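You operate a simulated robot arm through the tools that you are given. There is no shell and no other tool.

You are at the controls of a simulated robot arm. One attempt, no reset.

TASK
Shut the stitcher down: foot up, motor off, plate to load, lamp off.
Fine: foot up by its lever and motor off before the plate moves.

The check looks at the end state, three seconds after you hand in, the way a careful person would. Anything else that was tipped, shoved, dropped, spilled or broken makes it a failure.

THE ROBOT
A 7-joint arm with a fingered hand, fixed in place. Base frame: the origin is on the floor under the middle of its stand, x ahead of it, y to its left, z up. Lengths are in m, angles in degrees, forces in N, time in s.
It reaches about 1.228 m from its shoulder. Its first joint turns from -115.0 to 115.0 degrees. Payload 5 kg.
The tool frame sits at the grasp point between the pads (the TCP): z along the fingers, y along the line on which they close. The tips reach 0.032 m beyond it. The gripper opens to 0.16 m; its body begins 0.089 m behind the TCP. The gripper is a hand of 4 fingers: y runs from the thumb to the fingers, the wrist lies at [0, 0, -0.267] in the tool frame, and closing takes about 1.5 s.
Orientation is that of the tool frame in the base frame, as a unit quaternion [x, y, z, w]. With the fingers straight down and closing along the base's y, the tool's x points along the base's -x, its y along +y and its z along -z.

THE INTERFACE
- The arm moves only by the tool apply_moves. Its argument "plan" is a list of rows, each a list of 3 entries, a list of its own where there are three numbers: the shift along the tool's x, y, z in units of 500 mm (1.0 is 500 mm), then the turn, a rotation vector about the tool's x, y, z in units of 180 degrees (1.0 is 180 degrees), then the gripper command, from -1 (fully open) to 1 (shut), values between in proportion. In form: [[[tx, ty, tz], [wx, wy, wz], grip], ...]. A call has 1 to 20 rows; each row is the pose to reach, as a shift and turn from the pose commanded when the call began, along the tool's axes at that moment. A call with a number of a shift or a turn outside -1 to 1 is refused whole. Rows are played at 5 a second. More than 0.05 m and 8.6 degrees between two rows, or a gripper value outside its range, and nothing of the call is played. A pose out of reach is approached as far as the arm can. The call stops where the force on the tool passes 50 N (or 10 N more than at its start, if that is more) or the arm is blocked; 0.2 s more then pass. The fingers move at their own pace (about 0.045 m/s each) and stop on an object; they squeeze with about 23 N. The grip force told is the motor's: it shows also when the fingers shut on nothing. Time passes only in rows, and 0.2 s behind the last, so rows that repeat a pose let the fingers close. The reply holds the time, the measured pose of the TCP, the force on the tool along the base axes, the opening and the grip force, in the units named above and with some noise, with the torque about the TCP (base axes, N m) and any sound that the robot's microphone picked up.
- Cameras (640 x 400 px; columns grow to the right, rows downward): "scene" is fixed at [0.2207, 0.5019, 1.4573]; the picture's right is [-0.59, -0.80, 0.00], its down [-0.25, 0.19, -0.95] and it looks along [0.76, -0.56, -0.32] (base axes); focal length 315 px, centre (320, 200). "wrist" rides on the gripper at [0.08, -0.004, -0.114] in the tool frame; the picture's right is [0.05, 1.00, 0.00], its down [-0.82, 0.04, -0.58] and it looks along [-0.58, 0.03, 0.82] (tool axes); focal length 265 px, centre (320, 200). There is no depth. A picture from a camera that has moved, and an enlarged one, comes with that camera's place and axes in the base frame and with its lens.
- get_image(camera): a new picture of that camera. No time passes.
- raise_lower(by): slides the trunk up (or, below 0, down) by that many m; the arm rides with it, the base frame stays. It gives what a move gives, with no picture.
- preshape(shape): the hand has 4 fingers and takes this shape, open, in about a second: jaw (thumb against the fingers, like two jaws); tri (thumb and two fingers); tip (a fingertip pinch); poke (one finger out to press); point (the index stretched); flat (the hand flat); cup (the hand cupped); fist (a fist). The gripper value then closes the fingers along that shape, each until it touches; the sizes above hold for jaw. It gives what a move gives, with no picture.
- enlarge(camera, box): a new picture of the part [left, top, right, bottom] of that camera's present view, enlarged. No time passes.
- close_job(): hands the job in; it is judged then, once.

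Nothing tells you positions but the pictures and the camera data. Unless the task says otherwise, let go and move clear before handing in.

The tools are called after "Call:" as a command line: name --argument value ..., lists and objects as JSON in quotes. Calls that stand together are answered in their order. apply_moves: Moves the arm, as the interface text tells. Its arguments: {"type":"object","properties":{"plan":{"type":"array","items":{"type":"array"}}},"required":["plan"]} The other tools are called the same way: raise_lower (by) moves the trunk up or down; preshape (shape) gives the hand a shape; get_image (camera) takes a picture; enlarge (camera, box) takes an enlarged picture of a part of a camera's view; close_job () hands the job in.

At the start:

```text
t: 0.0
tool_pos: [0.6007, 0.1059, 1.3893]
orientation: [0.001, 1.0, 0.0, 0.001]
force: [0.0, 0.2, -0.4]
torque: [-0.03, 0.02, 0.01]
opening: 0.1599
finger_force: 0.0
shape: jaw
trunk travel left (down, up): [-0.725, 0.265]
```

scene: 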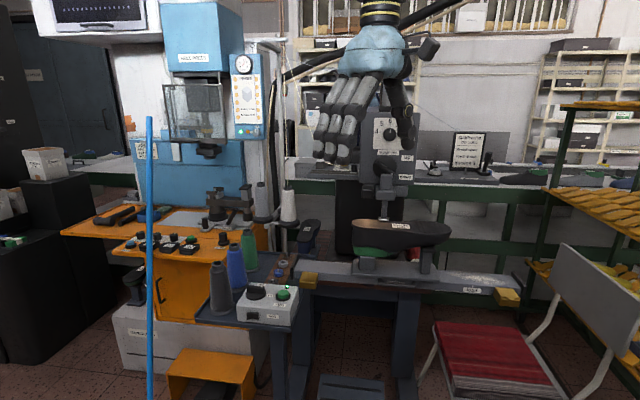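
wrist: 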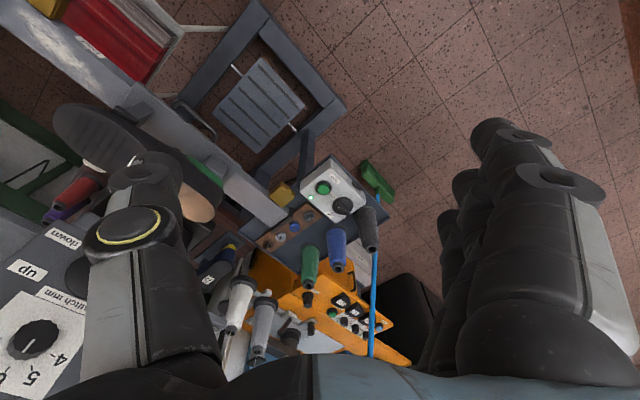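

I see a workshop with a stitching machine (grey head with dial, "up/down" lever labels), a control box with green button and knob, and a shoe on a plate. I'll look closer before moving.

Call:
enlarge --camera "scene" --box '[280, 80, 440, 180]'

Call:
enlarge --camera "scene" --box '[200, 220, 360, 320]'

Call:
enlarge --camera "scene" --box '[280, 180, 540, 342]'

Call:
enlarge --camera "scene" --box '[100, 180, 260, 280]'

Call:
enlarge --camera "scene" --box '[120, 30, 280, 180]'

Call:
enlarge --camera "wrist" --box '[0, 200, 240, 400]'

```text
4.00 times, centred on (360, 130) of scene
camera zoom: at [0.2207, 0.5019, 1.4573], right [-0.59, -0.8, 0.0], down [-0.25, 0.19, -0.95], along [0.76, -0.56, -0.32], focal length 1261 px, centre (160, 480)
```

zoom: 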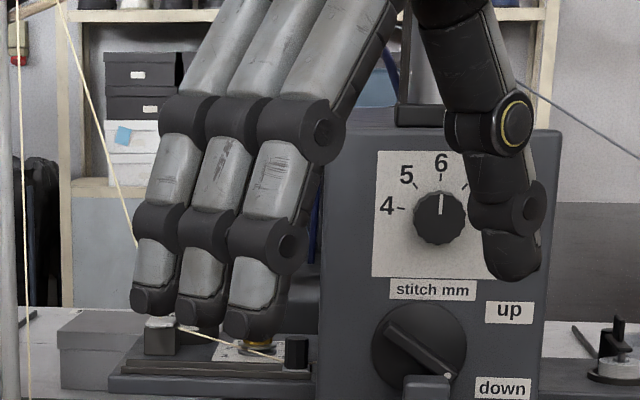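

```text
4.00 times, centred on (280, 270) of scene
camera zoom: at [0.2207, 0.5019, 1.4573], right [-0.59, -0.8, 0.0], down [-0.25, 0.19, -0.95], along [0.76, -0.56, -0.32], focal length 1261 px, centre (480, -80)
```

zoom: 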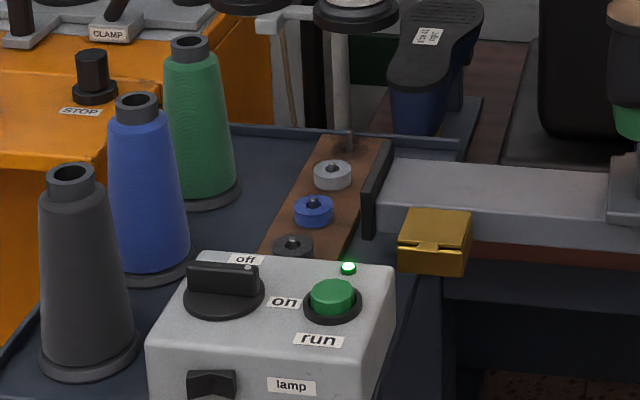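

```text
2.46 times, centred on (410, 261) of scene
camera zoom: at [0.2207, 0.5019, 1.4573], right [-0.59, -0.8, 0.0], down [-0.25, 0.19, -0.95], along [0.76, -0.56, -0.32], focal length 776 px, centre (98, 50)
```

zoom: 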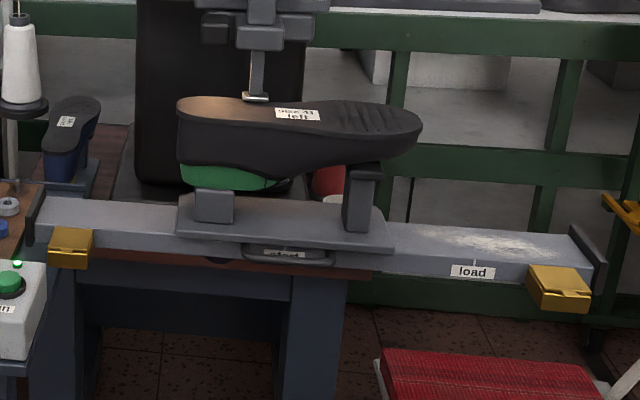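

```text
4.00 times, centred on (180, 230) of scene
camera zoom: at [0.2207, 0.5019, 1.4573], right [-0.59, -0.8, 0.0], down [-0.25, 0.19, -0.95], along [0.76, -0.56, -0.32], focal length 1261 px, centre (880, 80)
```

zoom: 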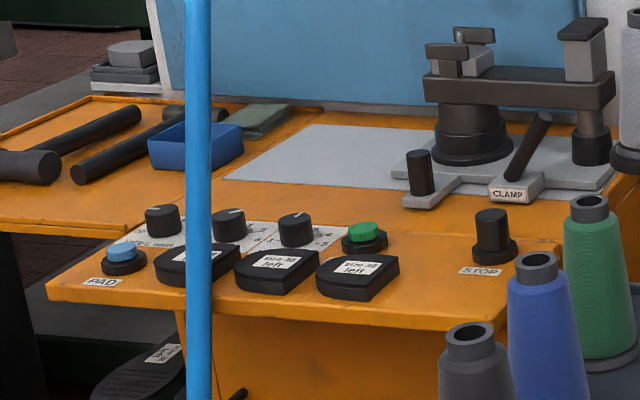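

```text
2.67 times, centred on (200, 105) of scene
camera zoom: at [0.2207, 0.5019, 1.4573], right [-0.59, -0.8, 0.0], down [-0.25, 0.19, -0.95], along [0.76, -0.56, -0.32], focal length 841 px, centre (640, 453)
```

zoom: 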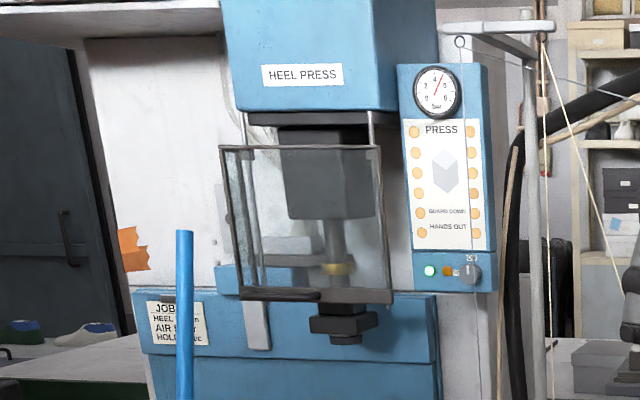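

```text
2.00 times, centred on (120, 300) of wrist
camera zoom: at [0.5192, 0.1013, 1.5043], right [-0.05, 1.0, 0.0], down [0.82, 0.04, 0.58], along [0.58, 0.03, -0.82], focal length 531 px, centre (720, 0)
```

zoom: 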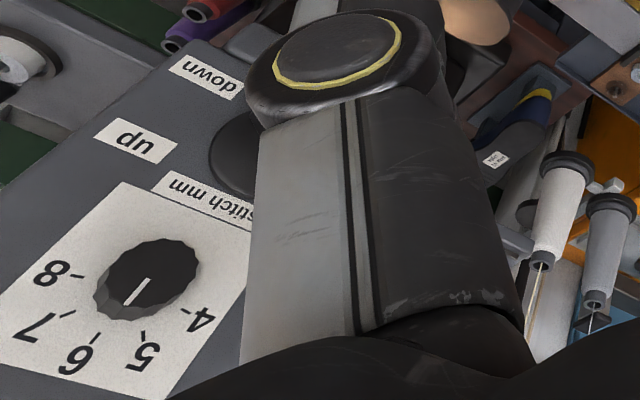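

The stitcher head is the grey box, its dial triangulating to about [0.84, -0.20, 1.35], with a foot lever near the "up/down" labels. I'll zoom in on the lever, the foot and the control box.

Call:
enlarge --camera "scene" --box '[360, 140, 424, 180]'

Call:
enlarge --camera "scene" --box '[340, 170, 436, 230]'

Call:
enlarge --camera "scene" --box '[230, 270, 310, 330]'

Call:
enlarge --camera "wrist" --box '[240, 140, 400, 260]'

Call:
enlarge --camera "wrist" --box '[0, 0, 320, 200]'

Call:
enlarge --camera "scene" --box '[270, 240, 350, 290]'

```text
10.00 times, centred on (392, 160) of scene
camera zoom: at [0.2207, 0.5019, 1.4573], right [-0.59, -0.8, 0.0], down [-0.25, 0.19, -0.95], along [0.76, -0.56, -0.32], focal length 3152 px, centre (-400, 600)
```

zoom: 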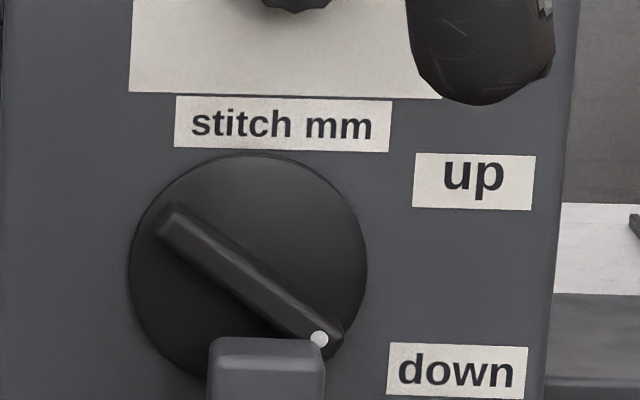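

```text
6.67 times, centred on (388, 200) of scene
camera zoom: at [0.2207, 0.5019, 1.4573], right [-0.59, -0.8, 0.0], down [-0.25, 0.19, -0.95], along [0.76, -0.56, -0.32], focal length 2102 px, centre (-133, 200)
```

zoom: 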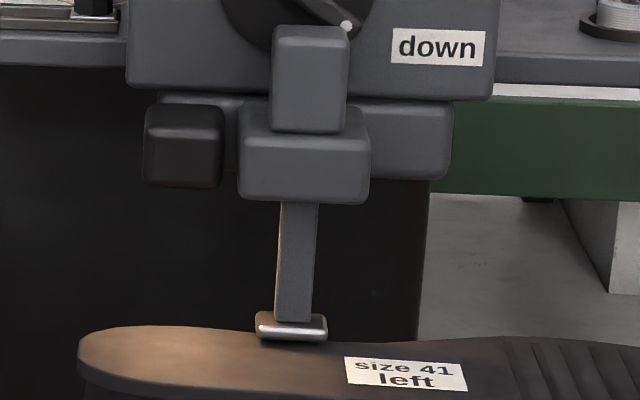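

```text
6.67 times, centred on (270, 300) of scene
camera zoom: at [0.2207, 0.5019, 1.4573], right [-0.59, -0.8, 0.0], down [-0.25, 0.19, -0.95], along [0.76, -0.56, -0.32], focal length 2102 px, centre (653, -467)
```

zoom: 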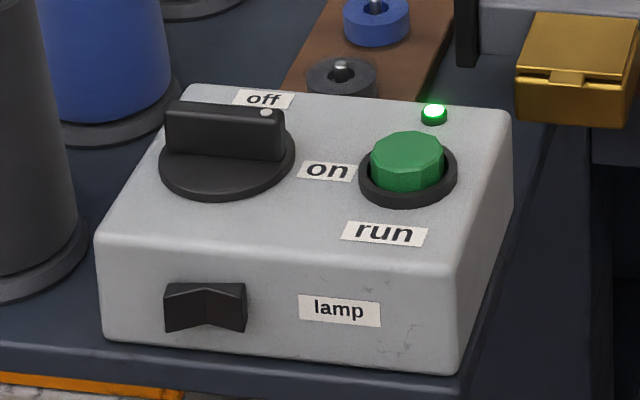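

```text
3.33 times, centred on (320, 200) of wrist
camera zoom: at [0.5192, 0.1013, 1.5043], right [-0.05, 1.0, 0.0], down [0.82, 0.04, 0.58], along [0.58, 0.03, -0.82], focal length 885 px, centre (320, 200)
```

zoom: 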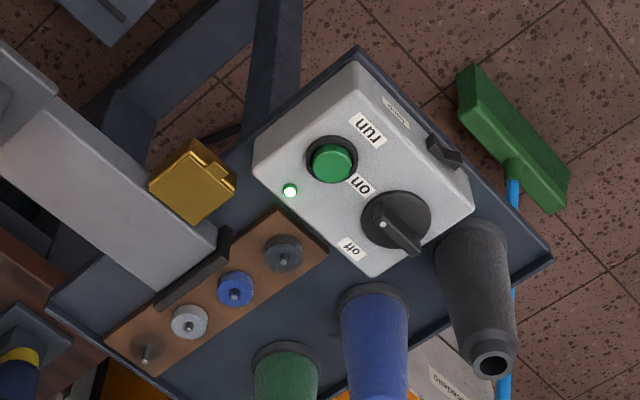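

```text
2.00 times, centred on (160, 100) of wrist
camera zoom: at [0.5192, 0.1013, 1.5043], right [-0.05, 1.0, 0.0], down [0.82, 0.04, 0.58], along [0.58, 0.03, -0.82], focal length 531 px, centre (640, 400)
```

zoom: 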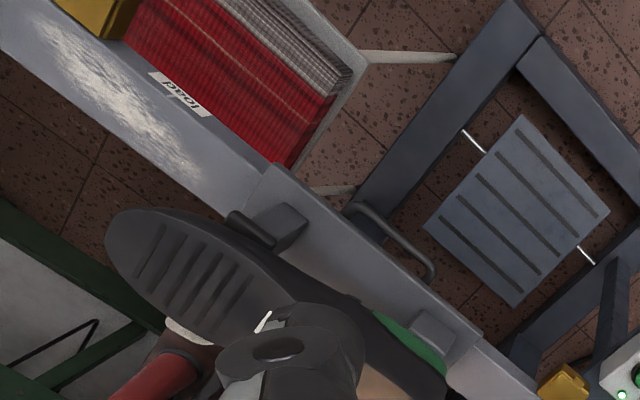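

```text
8.00 times, centred on (310, 265) of scene
camera zoom: at [0.2207, 0.5019, 1.4573], right [-0.59, -0.8, 0.0], down [-0.25, 0.19, -0.95], along [0.76, -0.56, -0.32], focal length 2522 px, centre (400, -320)
```

zoom: 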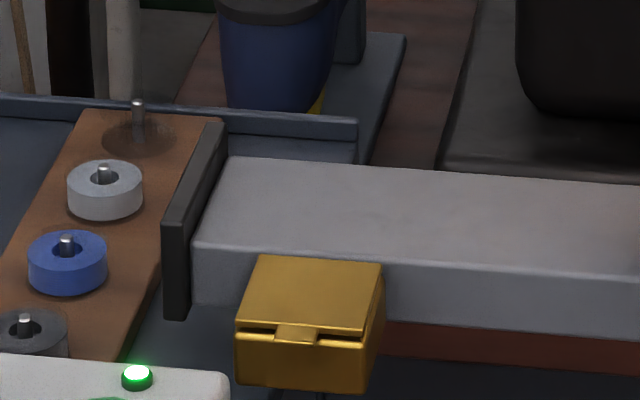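

The machine is yawed about 45°: its right is roughly [-0.71,-0.71] and its face sits about 0.75 m out. The lever is a bar on a disc near [0.85,-0.20,1.25], the control box near [0.93,0.16,0.9], and the plate rides a rail at z≈0.88. I'll look at a few more details, then try a finger shape.

Call:
enlarge --camera "scene" --box '[360, 265, 440, 305]'

Call:
enlarge --camera "scene" --box '[440, 270, 536, 330]'

Call:
preshape --shape "poke"

Call:
get_image --camera "scene"

Call:
get_image --camera "wrist"

```text
8.00 times, centred on (400, 285) of scene
camera zoom: at [0.2207, 0.5019, 1.4573], right [-0.59, -0.8, 0.0], down [-0.25, 0.19, -0.95], along [0.76, -0.56, -0.32], focal length 2522 px, centre (-320, -480)
```

zoom: 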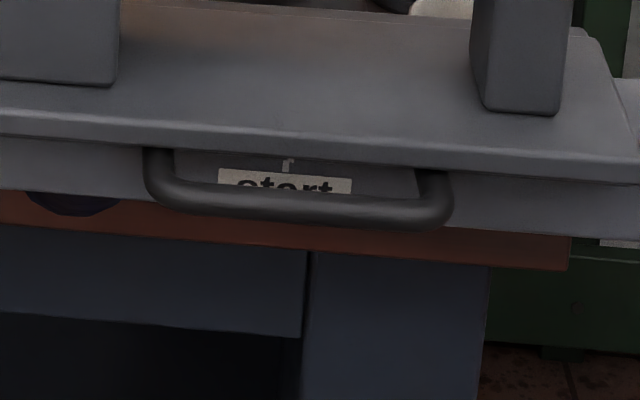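

```text
6.67 times, centred on (488, 300) of scene
camera zoom: at [0.2207, 0.5019, 1.4573], right [-0.59, -0.8, 0.0], down [-0.25, 0.19, -0.95], along [0.76, -0.56, -0.32], focal length 2102 px, centre (-800, -467)
```

zoom: 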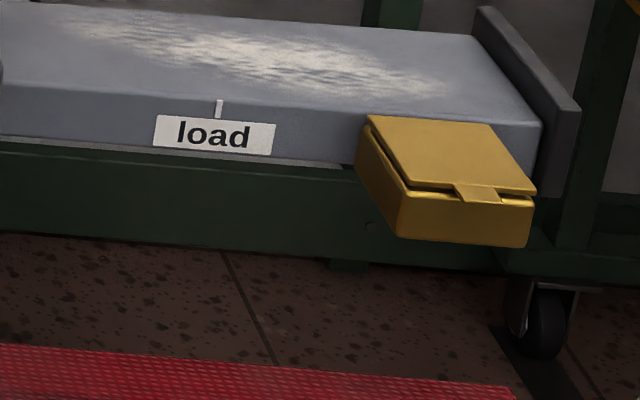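

```text
t: 0.9
tool_pos: [0.6002, 0.106, 1.3898]
orientation: [-0.001, 1.0, -0.001, 0.0]
force: [0.6, 0.6, 0.9]
torque: [0.0, -0.02, -0.02]
opening: 0.0001
finger_force: 0.1
shape: poke
trunk travel left (down, up): [-0.725, 0.265]
```

```text
taken
```

scene: 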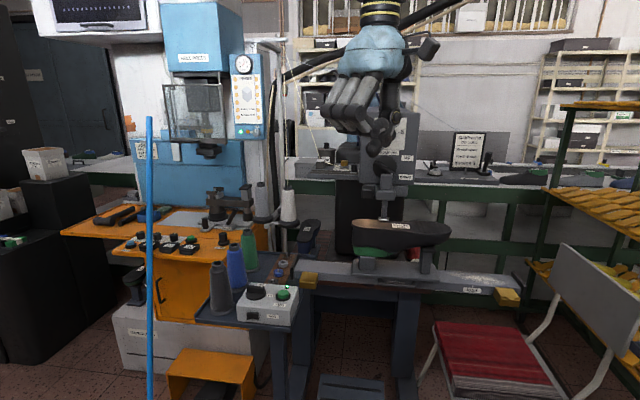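

```text
taken
camera wrist: at [0.5192, 0.1013, 1.5043], right [-0.05, 1.0, 0.0], down [0.82, 0.04, 0.58], along [0.58, 0.03, -0.82], focal length 265 px, centre (320, 200)
```

wrist: 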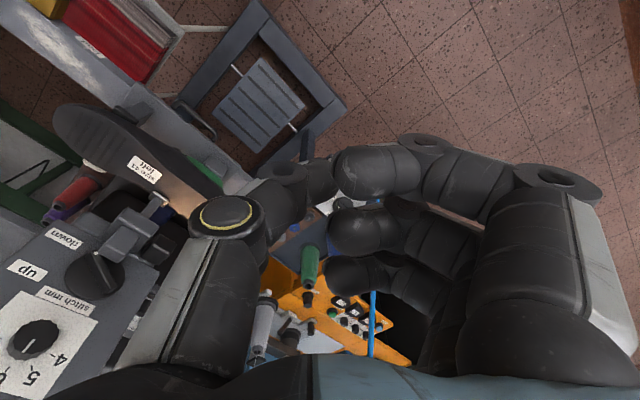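

The hand has curled up and I can now see the lever and foot more clearly in the wrist view. I'll zoom in to see which finger stands out in "poke", and to view the lever.

Call:
enlarge --camera "scene" --box '[316, 30, 444, 190]'

Call:
enlarge --camera "wrist" --box '[0, 140, 240, 400]'

Call:
enlarge --camera "wrist" --box '[200, 100, 640, 400]'

```text
2.50 times, centred on (380, 110) of scene
camera zoom: at [0.2207, 0.5019, 1.4573], right [-0.59, -0.8, 0.0], down [-0.25, 0.19, -0.95], along [0.76, -0.56, -0.32], focal length 788 px, centre (170, 425)
```

zoom: 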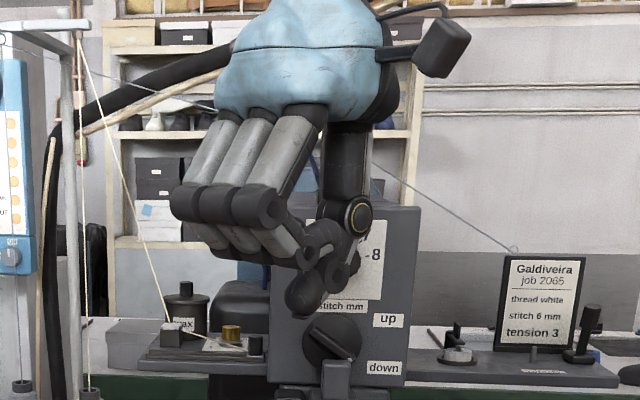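

```text
1.54 times, centred on (120, 270) of wrist
camera zoom: at [0.5192, 0.1013, 1.5043], right [-0.05, 1.0, 0.0], down [0.82, 0.04, 0.58], along [0.58, 0.03, -0.82], focal length 408 px, centre (628, 92)
```

zoom: 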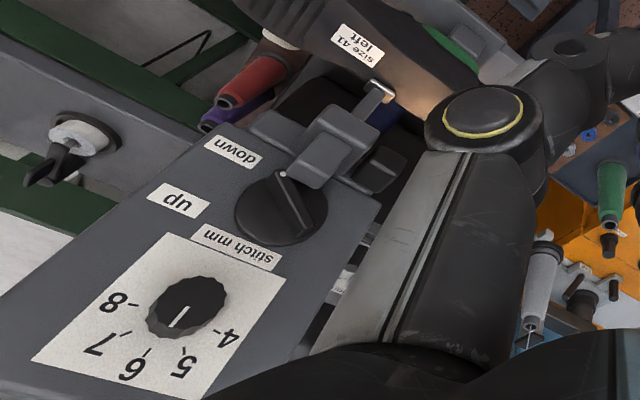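

```text
1.33 times, centred on (420, 250) of wrist
camera zoom: at [0.5192, 0.1013, 1.5043], right [-0.05, 1.0, 0.0], down [0.82, 0.04, 0.58], along [0.58, 0.03, -0.82], focal length 354 px, centre (187, 133)
```

zoom: 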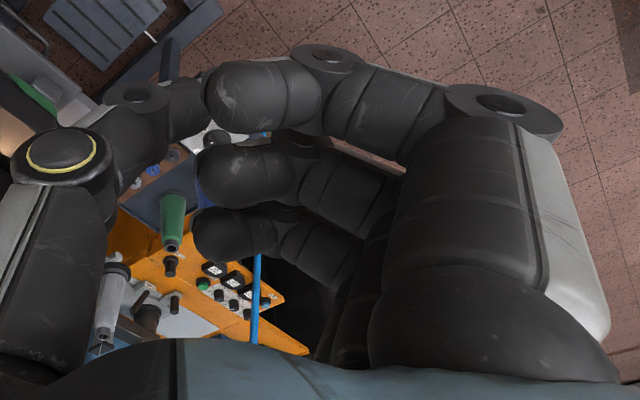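

"Poke" seems to put index and thumb together in front of a curled hand. I'll compare it with "point" and "tip" while in free air.

Call:
preshape --shape "point"

Call:
enlarge --camera "scene" --box '[300, 20, 460, 220]'

Call:
get_image --camera "wrist"

Call:
preshape --shape "tip"

Call:
enlarge --camera "scene" --box '[300, 20, 460, 220]'

Call:
get_image --camera "wrist"

```text
t: 1.8
tool_pos: [0.6005, 0.1057, 1.39]
orientation: [0.0, 1.0, 0.001, 0.0]
force: [-0.2, -0.4, 0.1]
torque: [-0.01, -0.01, -0.02]
opening: 0.1524
finger_force: 0.1
shape: point
trunk travel left (down, up): [-0.725, 0.265]
```

```text
2.00 times, centred on (380, 120) of scene
camera zoom: at [0.2207, 0.5019, 1.4573], right [-0.59, -0.8, 0.0], down [-0.25, 0.19, -0.95], along [0.76, -0.56, -0.32], focal length 630 px, centre (200, 360)
```

zoom: 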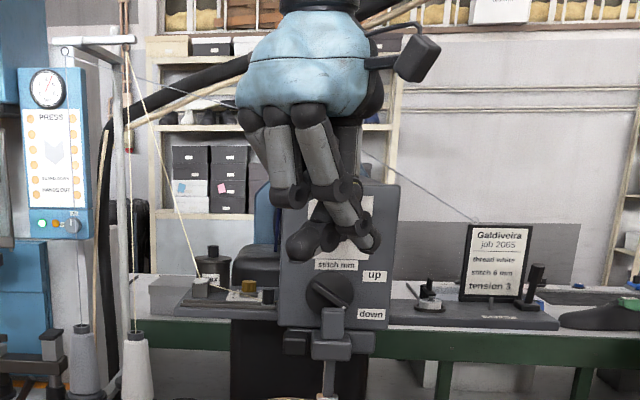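

```text
taken
camera wrist: at [0.5192, 0.1013, 1.5043], right [-0.05, 1.0, 0.0], down [0.82, 0.04, 0.58], along [0.58, 0.03, -0.82], focal length 265 px, centre (320, 200)
```

wrist: 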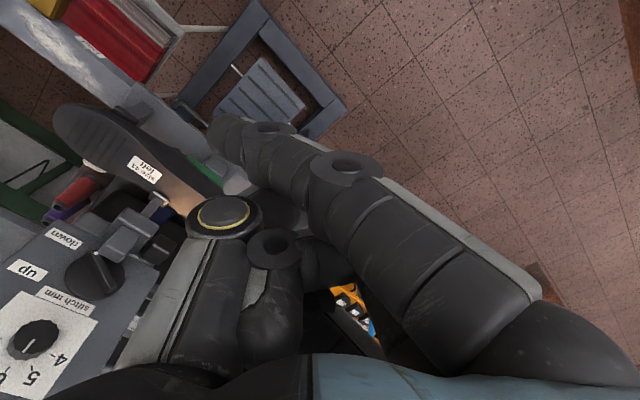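

```text
t: 2.7
tool_pos: [0.6003, 0.1048, 1.3899]
orientation: [0.0, 1.0, -0.001, 0.0]
force: [0.2, 0.0, 0.4]
torque: [0.0, 0.05, 0.04]
opening: 0.1599
finger_force: 0.1
shape: tip
trunk travel left (down, up): [-0.725, 0.265]
```

```text
2.00 times, centred on (380, 120) of scene
camera zoom: at [0.2207, 0.5019, 1.4573], right [-0.59, -0.8, 0.0], down [-0.25, 0.19, -0.95], along [0.76, -0.56, -0.32], focal length 630 px, centre (200, 360)
```

zoom: 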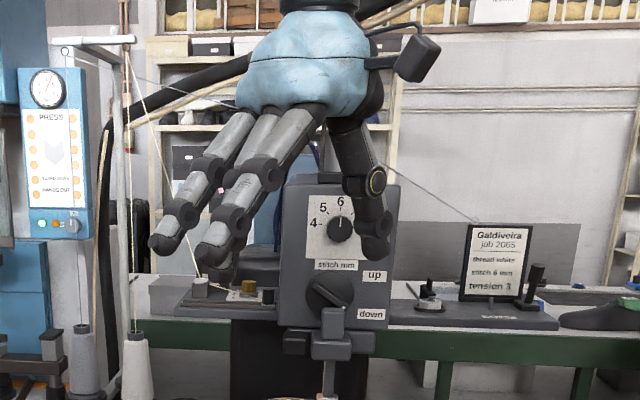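

```text
taken
camera wrist: at [0.5192, 0.1012, 1.5043], right [-0.05, 1.0, 0.0], down [0.82, 0.04, 0.58], along [0.58, 0.03, -0.82], focal length 265 px, centre (320, 200)
```

wrist: 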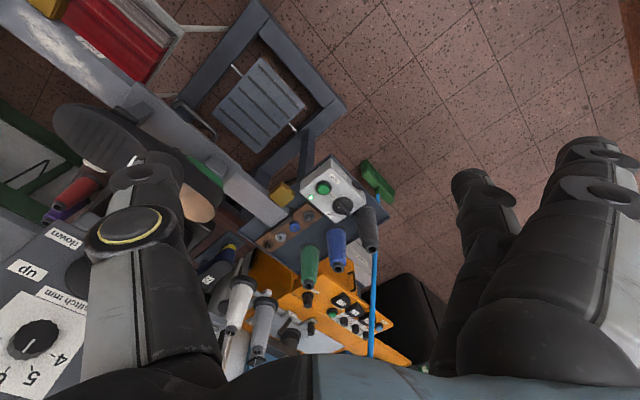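

I'll close the "tip" shape in free air to see where the pinch lands and how far the other fingers stick out.

Call:
apply_moves --plan '[[[0, 0, 0], [0, 0, 0], 1], [[0, 0, 0], [0, 0, 0], 1], [[0, 0, 0], [0, 0, 0], 1], [[0, 0, 0], [0, 0, 0], 1], [[0, 0, 0], [0, 0, 0], 1], [[0, 0, 0], [0, 0, 0], 1], [[0, 0, 0], [0, 0, 0], 1], [[0, 0, 0], [0, 0, 0], 1], [[0, 0, 0], [0, 0, 0], 1]]'

Call:
enlarge --camera "scene" --box '[300, 20, 460, 220]'

Call:
get_image --camera "wrist"

```text
t: 4.7
tool_pos: [0.6004, 0.1057, 1.3907]
orientation: [0.001, 1.0, 0.0, 0.0]
force: [0.3, 0.3, -0.1]
torque: [0.02, 0.0, 0.0]
opening: 0.0
finger_force: 2.2
shape: tip
trunk travel left (down, up): [-0.725, 0.265]
```

```text
2.00 times, centred on (380, 120) of scene
camera zoom: at [0.2207, 0.5019, 1.4573], right [-0.59, -0.8, 0.0], down [-0.25, 0.19, -0.95], along [0.76, -0.56, -0.32], focal length 630 px, centre (200, 360)
```

zoom: 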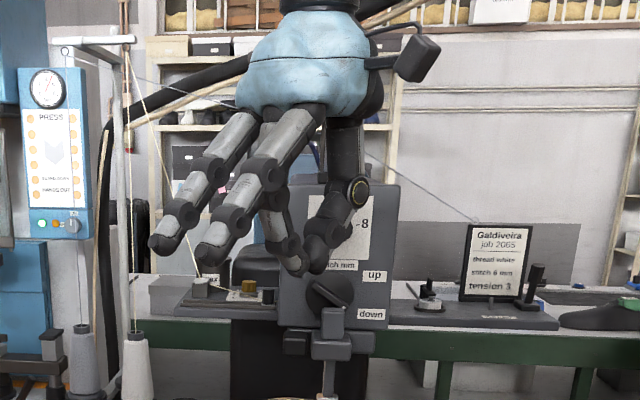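

```text
taken
camera wrist: at [0.5192, 0.1013, 1.5043], right [-0.05, 1.0, 0.0], down [0.82, 0.04, 0.58], along [0.58, 0.03, -0.82], focal length 265 px, centre (320, 200)
```

wrist: 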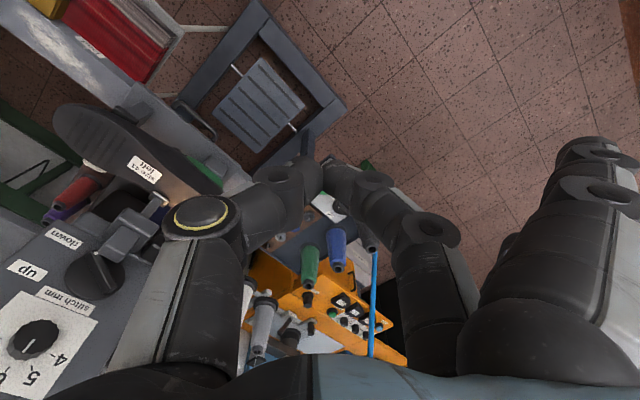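

In "tip" two fingers stay open, so pushing with "poke" (hand curled, one tip) is the cleaner way to turn the lever. I'll reshape to poke, yaw 45° to face the machine and pitch the hand up about its wrist so it points forward and down.

Call:
preshape --shape "poke"

Call:
apply_moves --plan '[[[0, 0, 0], [0, 0, 0.04167], -1], [[0, 0, 0], [0, 0, 0.08333], -1], [[0, 0, 0], [0, 0, 0.125], -1], [[0, 0, 0], [0, 0, 0.16667], -1], [[0, 0, 0], [0, 0, 0.20833], -1], [[0, 0, 0], [0, 0, 0.25], -1]]'

Call:
apply_moves --plan '[[[-0.0697, 0, -0.0046], [0, -0.04167, 0], -1], [[-0.1382, 0, -0.0182], [0, -0.08333, 0], -1], [[-0.2044, 0, -0.0406], [0, -0.125, 0], -1], [[-0.267, 0, -0.0715], [0, -0.16667, 0], -1], [[-0.3251, 0, -0.1103], [0, -0.20833, 0], -1], [[-0.3776, 0, -0.1564], [0, -0.25, 0], -1], [[-0.4237, 0, -0.2089], [0, -0.29167, 0], -1], [[-0.4625, 0, -0.267], [0, -0.33333, 0], -1]]'

Call:
get_image --camera "scene"

Call:
get_image --camera "wrist"

```text
t: 5.6
tool_pos: [0.5997, 0.1058, 1.3902]
orientation: [0.0, 1.0, 0.0, 0.0]
force: [-0.5, -0.4, -1.0]
torque: [-0.01, -0.03, -0.05]
opening: 0.0002
finger_force: 0.0
shape: poke
trunk travel left (down, up): [-0.725, 0.265]
```

```text
t: 7.0
tool_pos: [0.6008, 0.1056, 1.3901]
orientation: [0.384, 0.923, 0.0, 0.0]
force: [-0.4, 0.2, 0.1]
torque: [-0.01, 0.0, 0.0]
opening: 0.0001
finger_force: 0.1
shape: poke
trunk travel left (down, up): [-0.725, 0.265]
```

```text
t: 8.8
tool_pos: [0.7635, -0.057, 1.5243]
orientation: [0.33, 0.801, -0.191, 0.462]
force: [0.0, 1.0, -0.5]
torque: [0.0, -0.02, -0.01]
opening: 0.0002
finger_force: 0.0
shape: poke
trunk travel left (down, up): [-0.725, 0.265]
```

```text
taken
```

scene: 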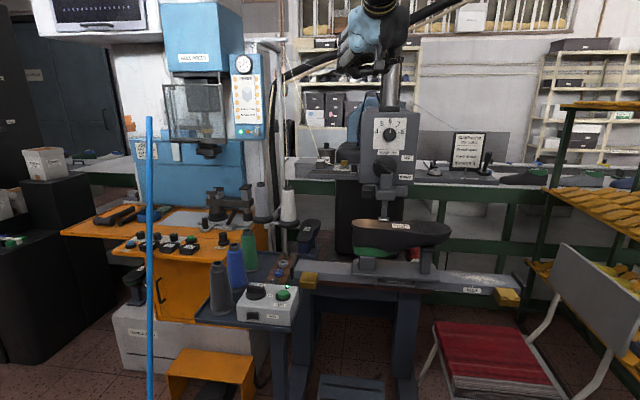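

```text
taken
camera wrist: at [0.6623, 0.0369, 1.5108], right [0.69, 0.72, -0.04], down [-0.04, 0.1, 0.99], along [0.73, -0.68, 0.09], focal length 265 px, centre (320, 200)
```

wrist: 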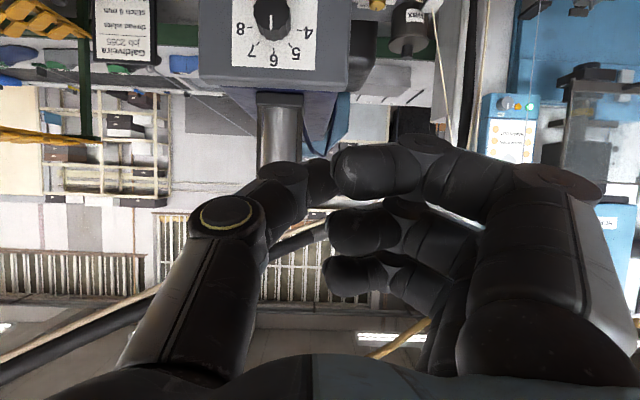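

The hand now points at the machine head from above. I'll lower the trunk 0.2 m to come level with the lever, then look.

Call:
raise_lower --by -0.2

Call:
get_image --camera "wrist"

Call:
enlarge --camera "scene" --box '[300, 60, 460, 220]'

```text
t: 11.0
tool_pos: [0.7641, -0.0578, 1.3228]
orientation: [0.331, 0.8, -0.191, 0.462]
force: [1.0, 0.4, 0.4]
torque: [0.03, -0.03, -0.01]
opening: 0.0
finger_force: 0.1
shape: poke
trunk travel left (down, up): [-0.525, 0.465]
```

```text
taken
camera wrist: at [0.6621, 0.0371, 1.3107], right [0.69, 0.72, -0.04], down [-0.04, 0.1, 0.99], along [0.73, -0.68, 0.09], focal length 265 px, centre (320, 200)
```

wrist: 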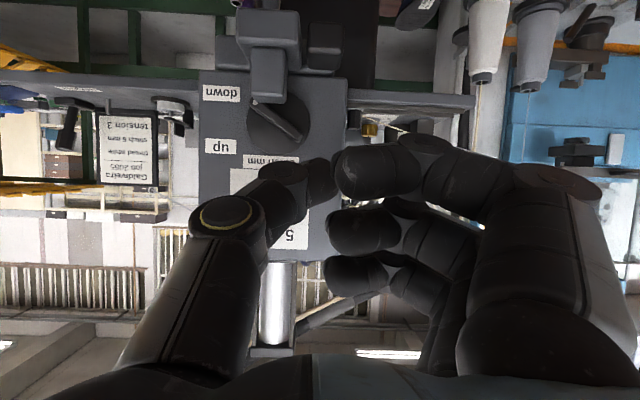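

```text
2.50 times, centred on (380, 140) of scene
camera zoom: at [0.2207, 0.5019, 1.4573], right [-0.59, -0.8, 0.0], down [-0.25, 0.19, -0.95], along [0.76, -0.56, -0.32], focal length 788 px, centre (170, 350)
```

zoom: 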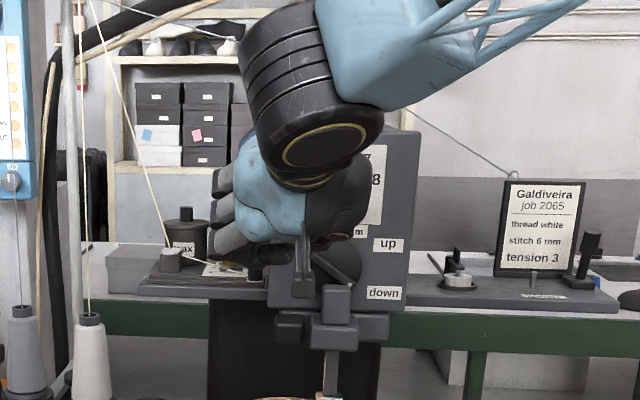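

Lever clearly in view (upside-down). I'll zoom in to gauge how far the bar stands out.

Call:
enlarge --camera "wrist" --box '[190, 60, 350, 180]'

Call:
enlarge --camera "wrist" --box '[200, 0, 360, 110]'

```text
3.33 times, centred on (270, 120) of wrist
camera zoom: at [0.6621, 0.0371, 1.3107], right [0.69, 0.72, -0.04], down [-0.04, 0.1, 0.99], along [0.73, -0.68, 0.09], focal length 885 px, centre (487, 467)
```

zoom: 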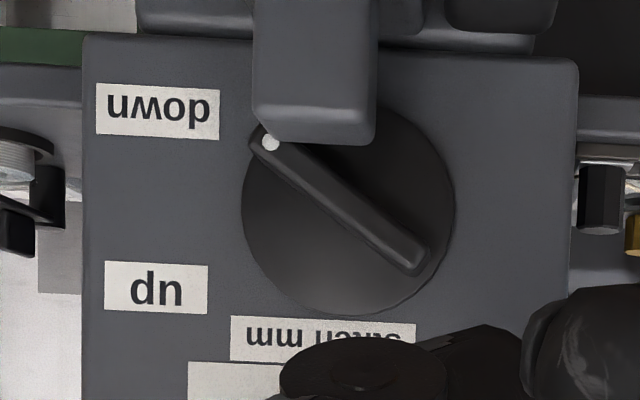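

```text
3.64 times, centred on (280, 55) of wrist
camera zoom: at [0.6621, 0.0371, 1.3107], right [0.69, 0.72, -0.04], down [-0.04, 0.1, 0.99], along [0.73, -0.68, 0.09], focal length 965 px, centre (466, 727)
```

zoom: 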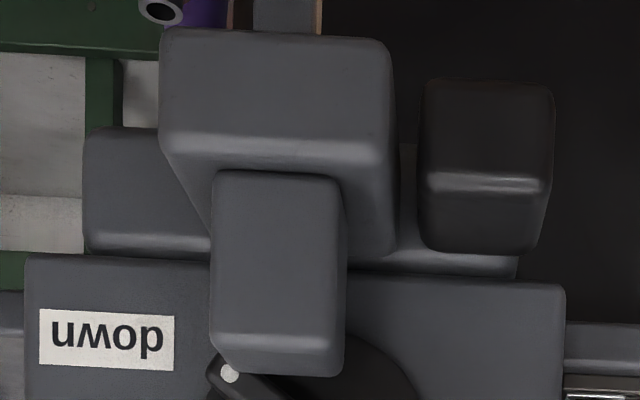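

The bar stands ~15 mm proud of its disc, tilted 38°, dot at "down". Before touching it I want to know exactly where the poking tip is, so I'll inspect the hand closely.

Call:
enlarge --camera "wrist" --box '[190, 120, 510, 320]'

Call:
enlarge --camera "scene" --box '[330, 100, 426, 190]'

```text
2.00 times, centred on (350, 220) of wrist
camera zoom: at [0.6621, 0.0371, 1.3107], right [0.69, 0.72, -0.04], down [-0.04, 0.1, 0.99], along [0.73, -0.68, 0.09], focal length 531 px, centre (260, 160)
```

zoom: 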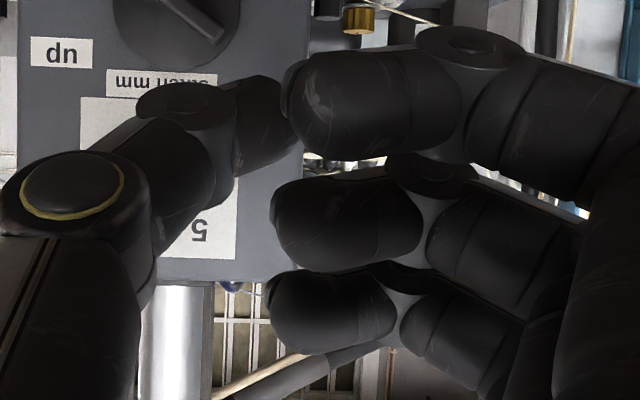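

```text
4.44 times, centred on (378, 145) of scene
camera zoom: at [0.2207, 0.5019, 1.4573], right [-0.59, -0.8, 0.0], down [-0.25, 0.19, -0.95], along [0.76, -0.56, -0.32], focal length 1401 px, centre (62, 444)
```

zoom: 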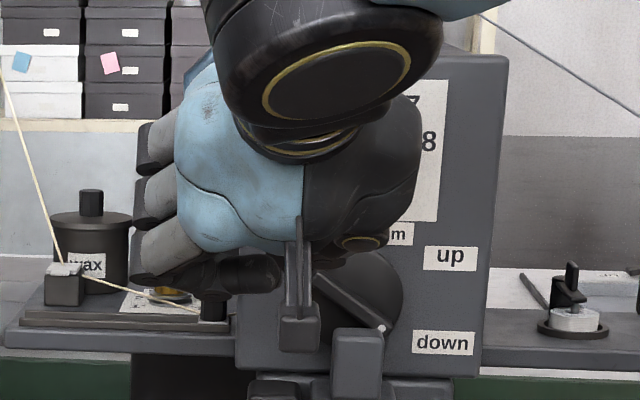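

In "poke" it is actually the thumb that sticks out, skewed, with the curled fist close behind, which is awkward next to the foot block. I'll check the "flat" shape, which may give a slim blade of straight fingertips.

Call:
preshape --shape "flat"

Call:
get_image --camera "wrist"

Call:
enlarge --camera "scene" --box '[300, 80, 460, 200]'

```text
t: 11.9
tool_pos: [0.7631, -0.0567, 1.3229]
orientation: [0.33, 0.801, -0.191, 0.462]
force: [0.2, -0.7, -0.6]
torque: [0.02, 0.03, -0.01]
opening: 0.1526
finger_force: 0.0
shape: flat
trunk travel left (down, up): [-0.525, 0.465]
```

```text
taken
camera wrist: at [0.6622, 0.0372, 1.3106], right [0.69, 0.72, -0.04], down [-0.04, 0.1, 0.99], along [0.73, -0.68, 0.09], focal length 265 px, centre (320, 200)
```

wrist: 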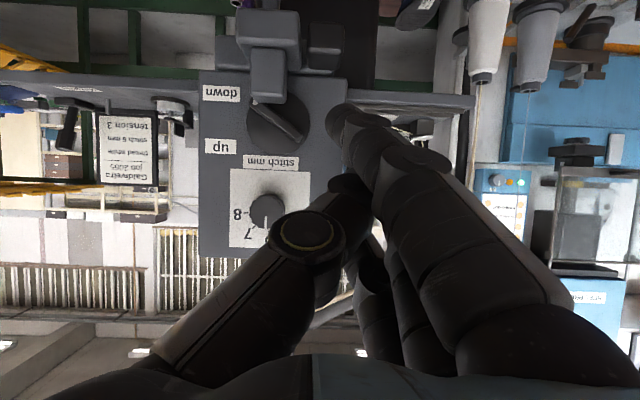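

```text
3.33 times, centred on (380, 140) of scene
camera zoom: at [0.2207, 0.5019, 1.4573], right [-0.59, -0.8, 0.0], down [-0.25, 0.19, -0.95], along [0.76, -0.56, -0.32], focal length 1051 px, centre (120, 400)
```

zoom: 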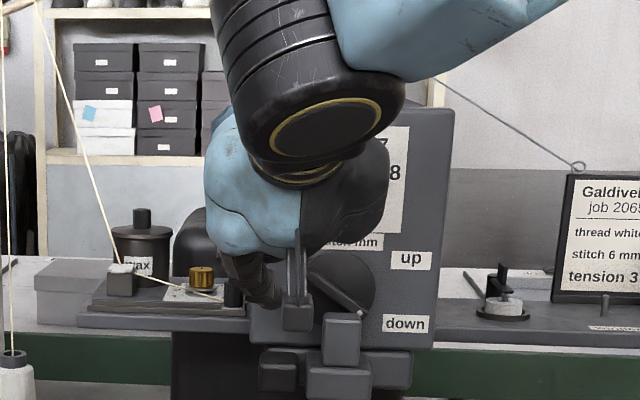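

"Flat" gives a slim blade of straight fingers reaching ~6 cm past the TCP, with the thumb tucked aside. That suits pressing the lever's left end downward from the clear left side. I'll level the hand at a standoff in front of the lever.

Call:
apply_moves --plan '[[[0.0031, -0.011, -0.0077], [0, -0.0333, 0], -1], [[0.0062, -0.0221, -0.0154], [0, -0.0667, 0], -1], [[0.0092, -0.0331, -0.0232], [0, -0.1, 0], -1], [[0.0123, -0.0442, -0.0309], [0, -0.1333, 0], -1], [[0.0154, -0.0552, -0.0386], [0, -0.16667, 0], -1], [[0.0154, -0.0552, -0.0386], [0, -0.16667, 0], -1]]'

Call:
get_image --camera "wrist"

Call:
enlarge --camera "scene" --box '[300, 80, 460, 200]'

```text
t: 13.3
tool_pos: [0.73, -0.0616, 1.3265]
orientation: [0.269, 0.653, -0.27, 0.654]
force: [0.3, -0.3, -0.1]
torque: [0.05, 0.0, 0.0]
opening: 0.1524
finger_force: 0.1
shape: flat
trunk travel left (down, up): [-0.525, 0.465]
```

```text
taken
camera wrist: at [0.6459, 0.0149, 1.2459], right [0.71, 0.71, -0.05], down [-0.38, 0.44, 0.81], along [0.6, -0.56, 0.58], focal length 265 px, centre (320, 200)
```

wrist: 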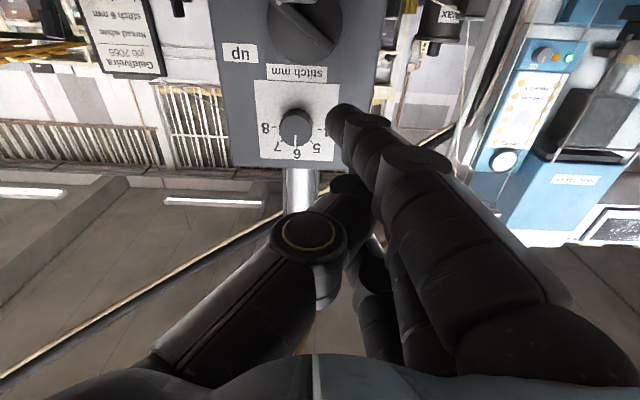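

```text
3.33 times, centred on (380, 140) of scene
camera zoom: at [0.2207, 0.5019, 1.4573], right [-0.59, -0.8, 0.0], down [-0.25, 0.19, -0.95], along [0.76, -0.56, -0.32], focal length 1051 px, centre (120, 400)
```

zoom: 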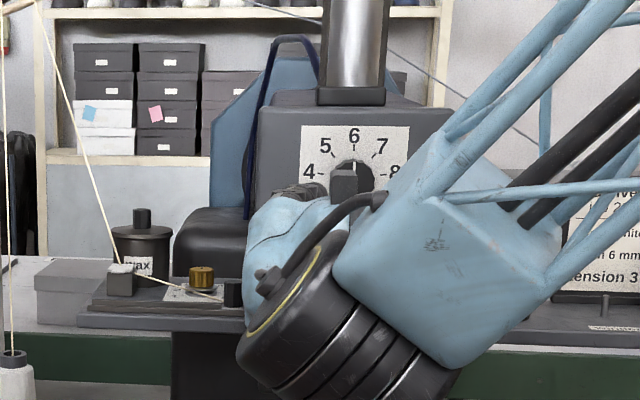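

The scene view shows something block-like near the dial; I want to be sure what that is before moving on.

Call:
enlarge --camera "scene" --box '[350, 100, 414, 150]'

Call:
get_image --camera "scene"

Call:
enlarge --camera "wrist" --box '[220, 0, 420, 170]'

```text
8.00 times, centred on (382, 125) of scene
camera zoom: at [0.2207, 0.5019, 1.4573], right [-0.59, -0.8, 0.0], down [-0.25, 0.19, -0.95], along [0.76, -0.56, -0.32], focal length 2522 px, centre (-176, 800)
```

zoom: 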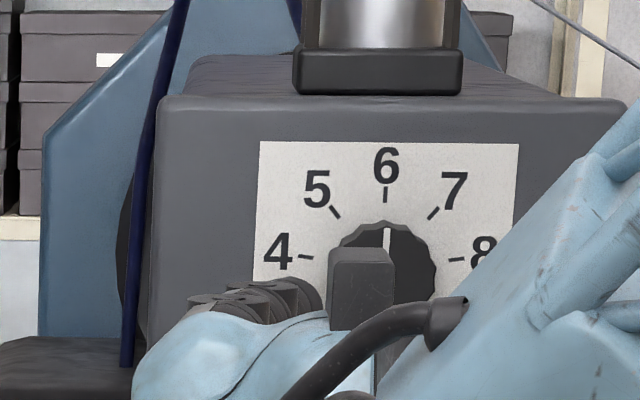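

```text
taken
```

scene: 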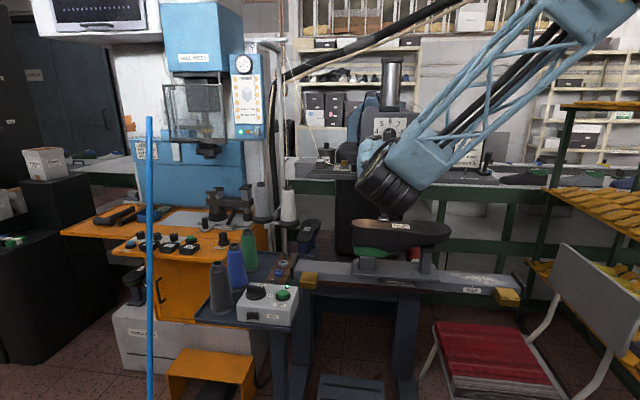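

```text
2.35 times, centred on (320, 85) of wrist
camera zoom: at [0.6459, 0.0149, 1.2459], right [0.71, 0.71, -0.05], down [-0.38, 0.44, 0.81], along [0.6, -0.56, 0.58], focal length 624 px, centre (320, 471)
```

zoom: 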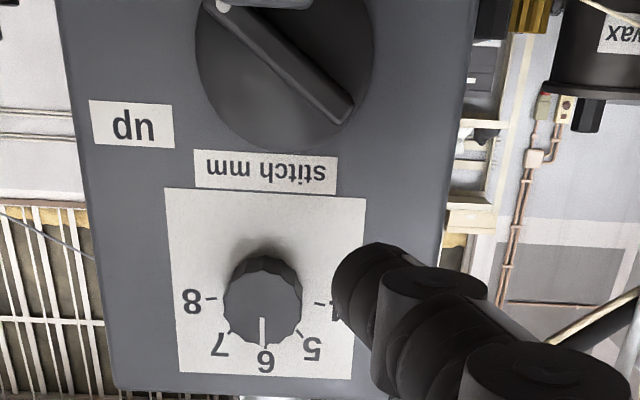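

The dark block is part of the hand itself (near the wrist), so no conflict. I do need the flat fingertips' exact place, which the current views leave ambiguous, so I'll raise up and swing the hand back down to see it in profile.

Call:
raise_lower --by 0.2

Call:
apply_moves --plan '[[[0.0697, 0, -0.0046], [0, 0.04167, 0], -1], [[0.1382, 0, -0.0182], [0, 0.08333, 0], -1], [[0.2044, 0, -0.0406], [0, 0.125, 0], -1], [[0.267, 0, -0.0715], [0, 0.16667, 0], -1], [[0.3251, 0, -0.1103], [0, 0.20833, 0], -1], [[0.3776, 0, -0.1564], [0, 0.25, 0], -1], [[0.4237, 0, -0.2089], [0, 0.29167, 0], -1], [[0.4625, 0, -0.267], [0, 0.33333, 0], -1], [[0.4934, 0, -0.3297], [0, 0.375, 0], -1], [[0.5158, 0, -0.3958], [0, 0.41667, 0], -1], [[0.5294, 0, -0.4643], [0, 0.45833, 0], -1], [[0.534, 0, -0.534], [0, 0.5, 0], -1], [[0.534, 0, -0.534], [0, 0.5, 0], -1]]'

Call:
get_image --camera "scene"

Call:
get_image --camera "wrist"

```text
t: 15.4
tool_pos: [0.7303, -0.0619, 1.5265]
orientation: [0.27, 0.653, -0.27, 0.653]
force: [0.5, 0.3, 0.6]
torque: [-0.05, -0.02, 0.03]
opening: 0.1523
finger_force: 0.1
shape: flat
trunk travel left (down, up): [-0.725, 0.265]
```

```text
t: 18.2
tool_pos: [0.541, 0.1264, 1.2594]
orientation: [0.383, 0.924, 0.001, -0.001]
force: [0.7, 0.3, -0.6]
torque: [-0.02, 0.05, 0.0]
opening: 0.1524
finger_force: 0.1
shape: flat
trunk travel left (down, up): [-0.725, 0.265]
```

```text
taken
```

scene: 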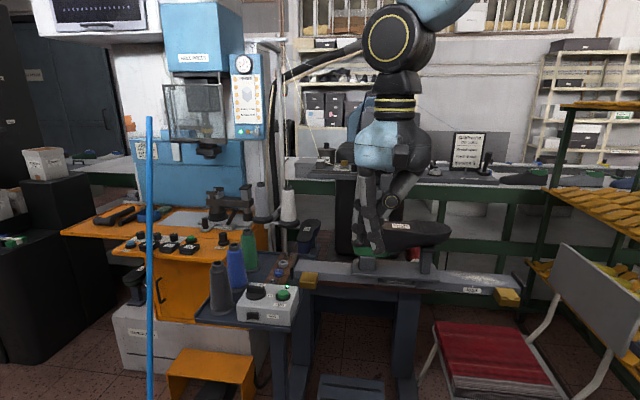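

```text
taken
camera wrist: at [0.4803, 0.1804, 1.3733], right [0.67, 0.74, 0.0], down [0.61, -0.55, 0.58], along [0.43, -0.39, -0.82], focal length 265 px, centre (320, 200)
```

wrist: 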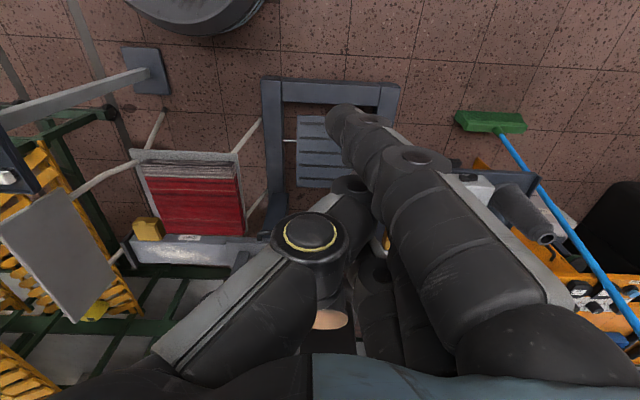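

Now the flat hand is in profile to the scene camera; I'll zoom in to measure the fingertips.

Call:
enlarge --camera "scene" --box '[330, 150, 450, 265]'

Call:
enlarge --camera "wrist" --box '[300, 80, 460, 200]'

```text
3.48 times, centred on (390, 208) of scene
camera zoom: at [0.2207, 0.5019, 1.4573], right [-0.59, -0.8, 0.0], down [-0.25, 0.19, -0.95], along [0.76, -0.56, -0.32], focal length 1096 px, centre (76, 174)
```

zoom: 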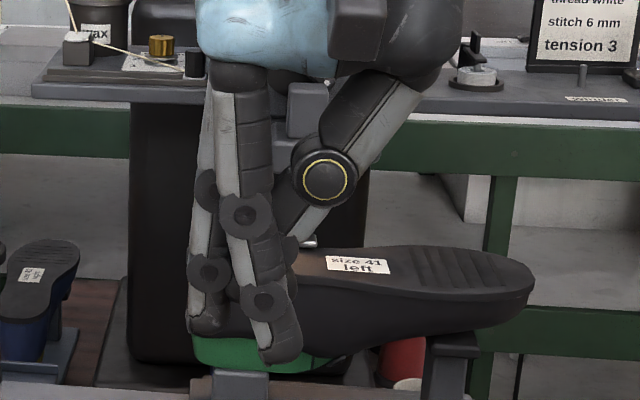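

```text
3.33 times, centred on (380, 140) of wrist
camera zoom: at [0.4803, 0.1804, 1.3733], right [0.67, 0.74, 0.0], down [0.61, -0.55, 0.58], along [0.43, -0.39, -0.82], focal length 885 px, centre (120, 400)
```

zoom: 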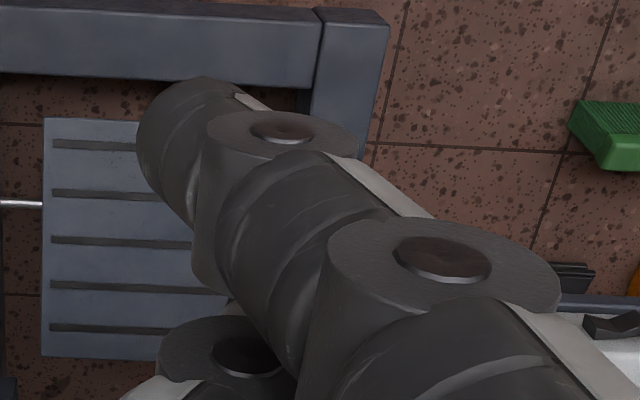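

Triangulation gives the leading (index) fingertip at tool (0.031, 0.006, 0.047), and refines the lever: centre r=-0.4545, z=1.256, disc face f=-0.738, machine face f=-0.7475. I'll pitch back up, come down with the trunk, and position the fingertip above-left of the bar.

Call:
apply_moves --plan '[[[-0.0697, 0, -0.0046], [0, -0.04167, 0], -1], [[-0.1382, 0, -0.0182], [0, -0.08333, 0], -1], [[-0.2044, 0, -0.0406], [0, -0.125, 0], -1], [[-0.267, 0, -0.0715], [0, -0.16667, 0], -1], [[-0.3251, 0, -0.1103], [0, -0.20833, 0], -1], [[-0.3776, 0, -0.1564], [0, -0.25, 0], -1], [[-0.4237, 0, -0.2089], [0, -0.29167, 0], -1], [[-0.4625, 0, -0.267], [0, -0.33333, 0], -1], [[-0.4934, 0, -0.3297], [0, -0.375, 0], -1], [[-0.5158, 0, -0.3958], [0, -0.41667, 0], -1], [[-0.5294, 0, -0.4643], [0, -0.45833, 0], -1], [[-0.534, 0, -0.534], [0, -0.5, 0], -1], [[-0.534, 0, -0.534], [0, -0.5, 0], -1]]'

Call:
raise_lower --by -0.195

```text
t: 21.0
tool_pos: [0.729, -0.0624, 1.5268]
orientation: [0.27, 0.653, -0.27, 0.654]
force: [0.0, 1.0, 0.3]
torque: [0.03, 0.0, 0.01]
opening: 0.1522
finger_force: 0.0
shape: flat
trunk travel left (down, up): [-0.725, 0.265]
```

```text
t: 23.2
tool_pos: [0.7295, -0.0621, 1.3313]
orientation: [0.271, 0.653, -0.271, 0.653]
force: [-0.5, -0.3, -0.1]
torque: [0.0, 0.01, 0.01]
opening: 0.1523
finger_force: 0.1
shape: flat
trunk travel left (down, up): [-0.53, 0.46]
```

Lined up in r and z. I'll advance 8.5 cm, stopping short of the bar, and look.

Call:
apply_moves --plan '[[[0, 0.002, 0.04], [0, 0, 0], -1], [[0, 0.002, 0.08], [0, 0, 0], -1], [[0, 0.002, 0.12], [0, 0, 0], -1], [[0, 0.002, 0.15], [0, 0, 0], -1], [[0, 0.002, 0.17], [0, 0, 0], -1]]'

Call:
get_image --camera "wrist"

Call:
enlarge --camera "wrist" --box '[240, 0, 400, 140]'

```text
t: 24.4
tool_pos: [0.7908, -0.1228, 1.3306]
orientation: [0.27, 0.653, -0.27, 0.653]
force: [-0.1, -0.3, 0.3]
torque: [-0.01, 0.01, -0.04]
opening: 0.1521
finger_force: 0.0
shape: flat
trunk travel left (down, up): [-0.53, 0.46]
```

```text
taken
camera wrist: at [0.7064, -0.0452, 1.2512], right [0.71, 0.71, -0.05], down [-0.38, 0.44, 0.82], along [0.6, -0.56, 0.58], focal length 265 px, centre (320, 200)
```

wrist: 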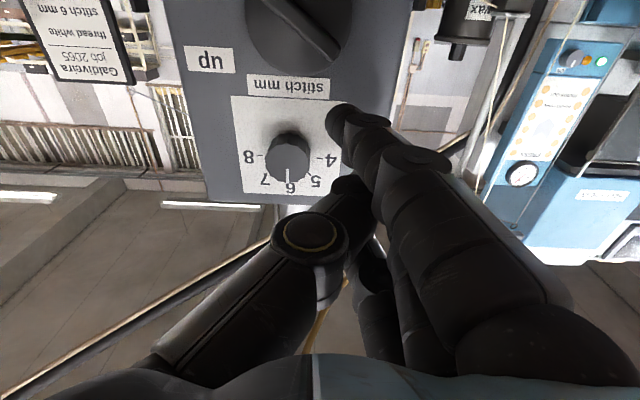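

```text
2.86 times, centred on (320, 70) of wrist
camera zoom: at [0.7064, -0.0452, 1.2512], right [0.71, 0.71, -0.05], down [-0.38, 0.44, 0.82], along [0.6, -0.56, 0.58], focal length 758 px, centre (320, 571)
```

zoom: 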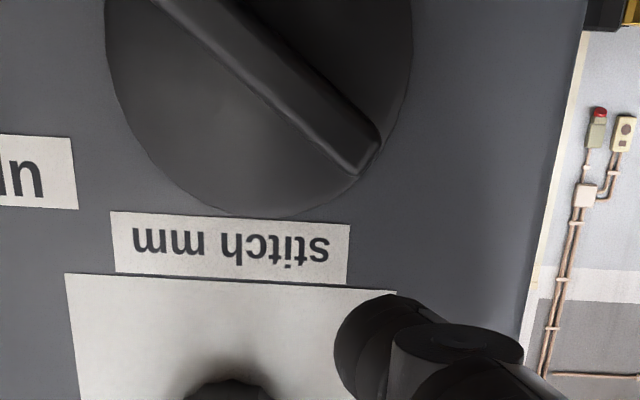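

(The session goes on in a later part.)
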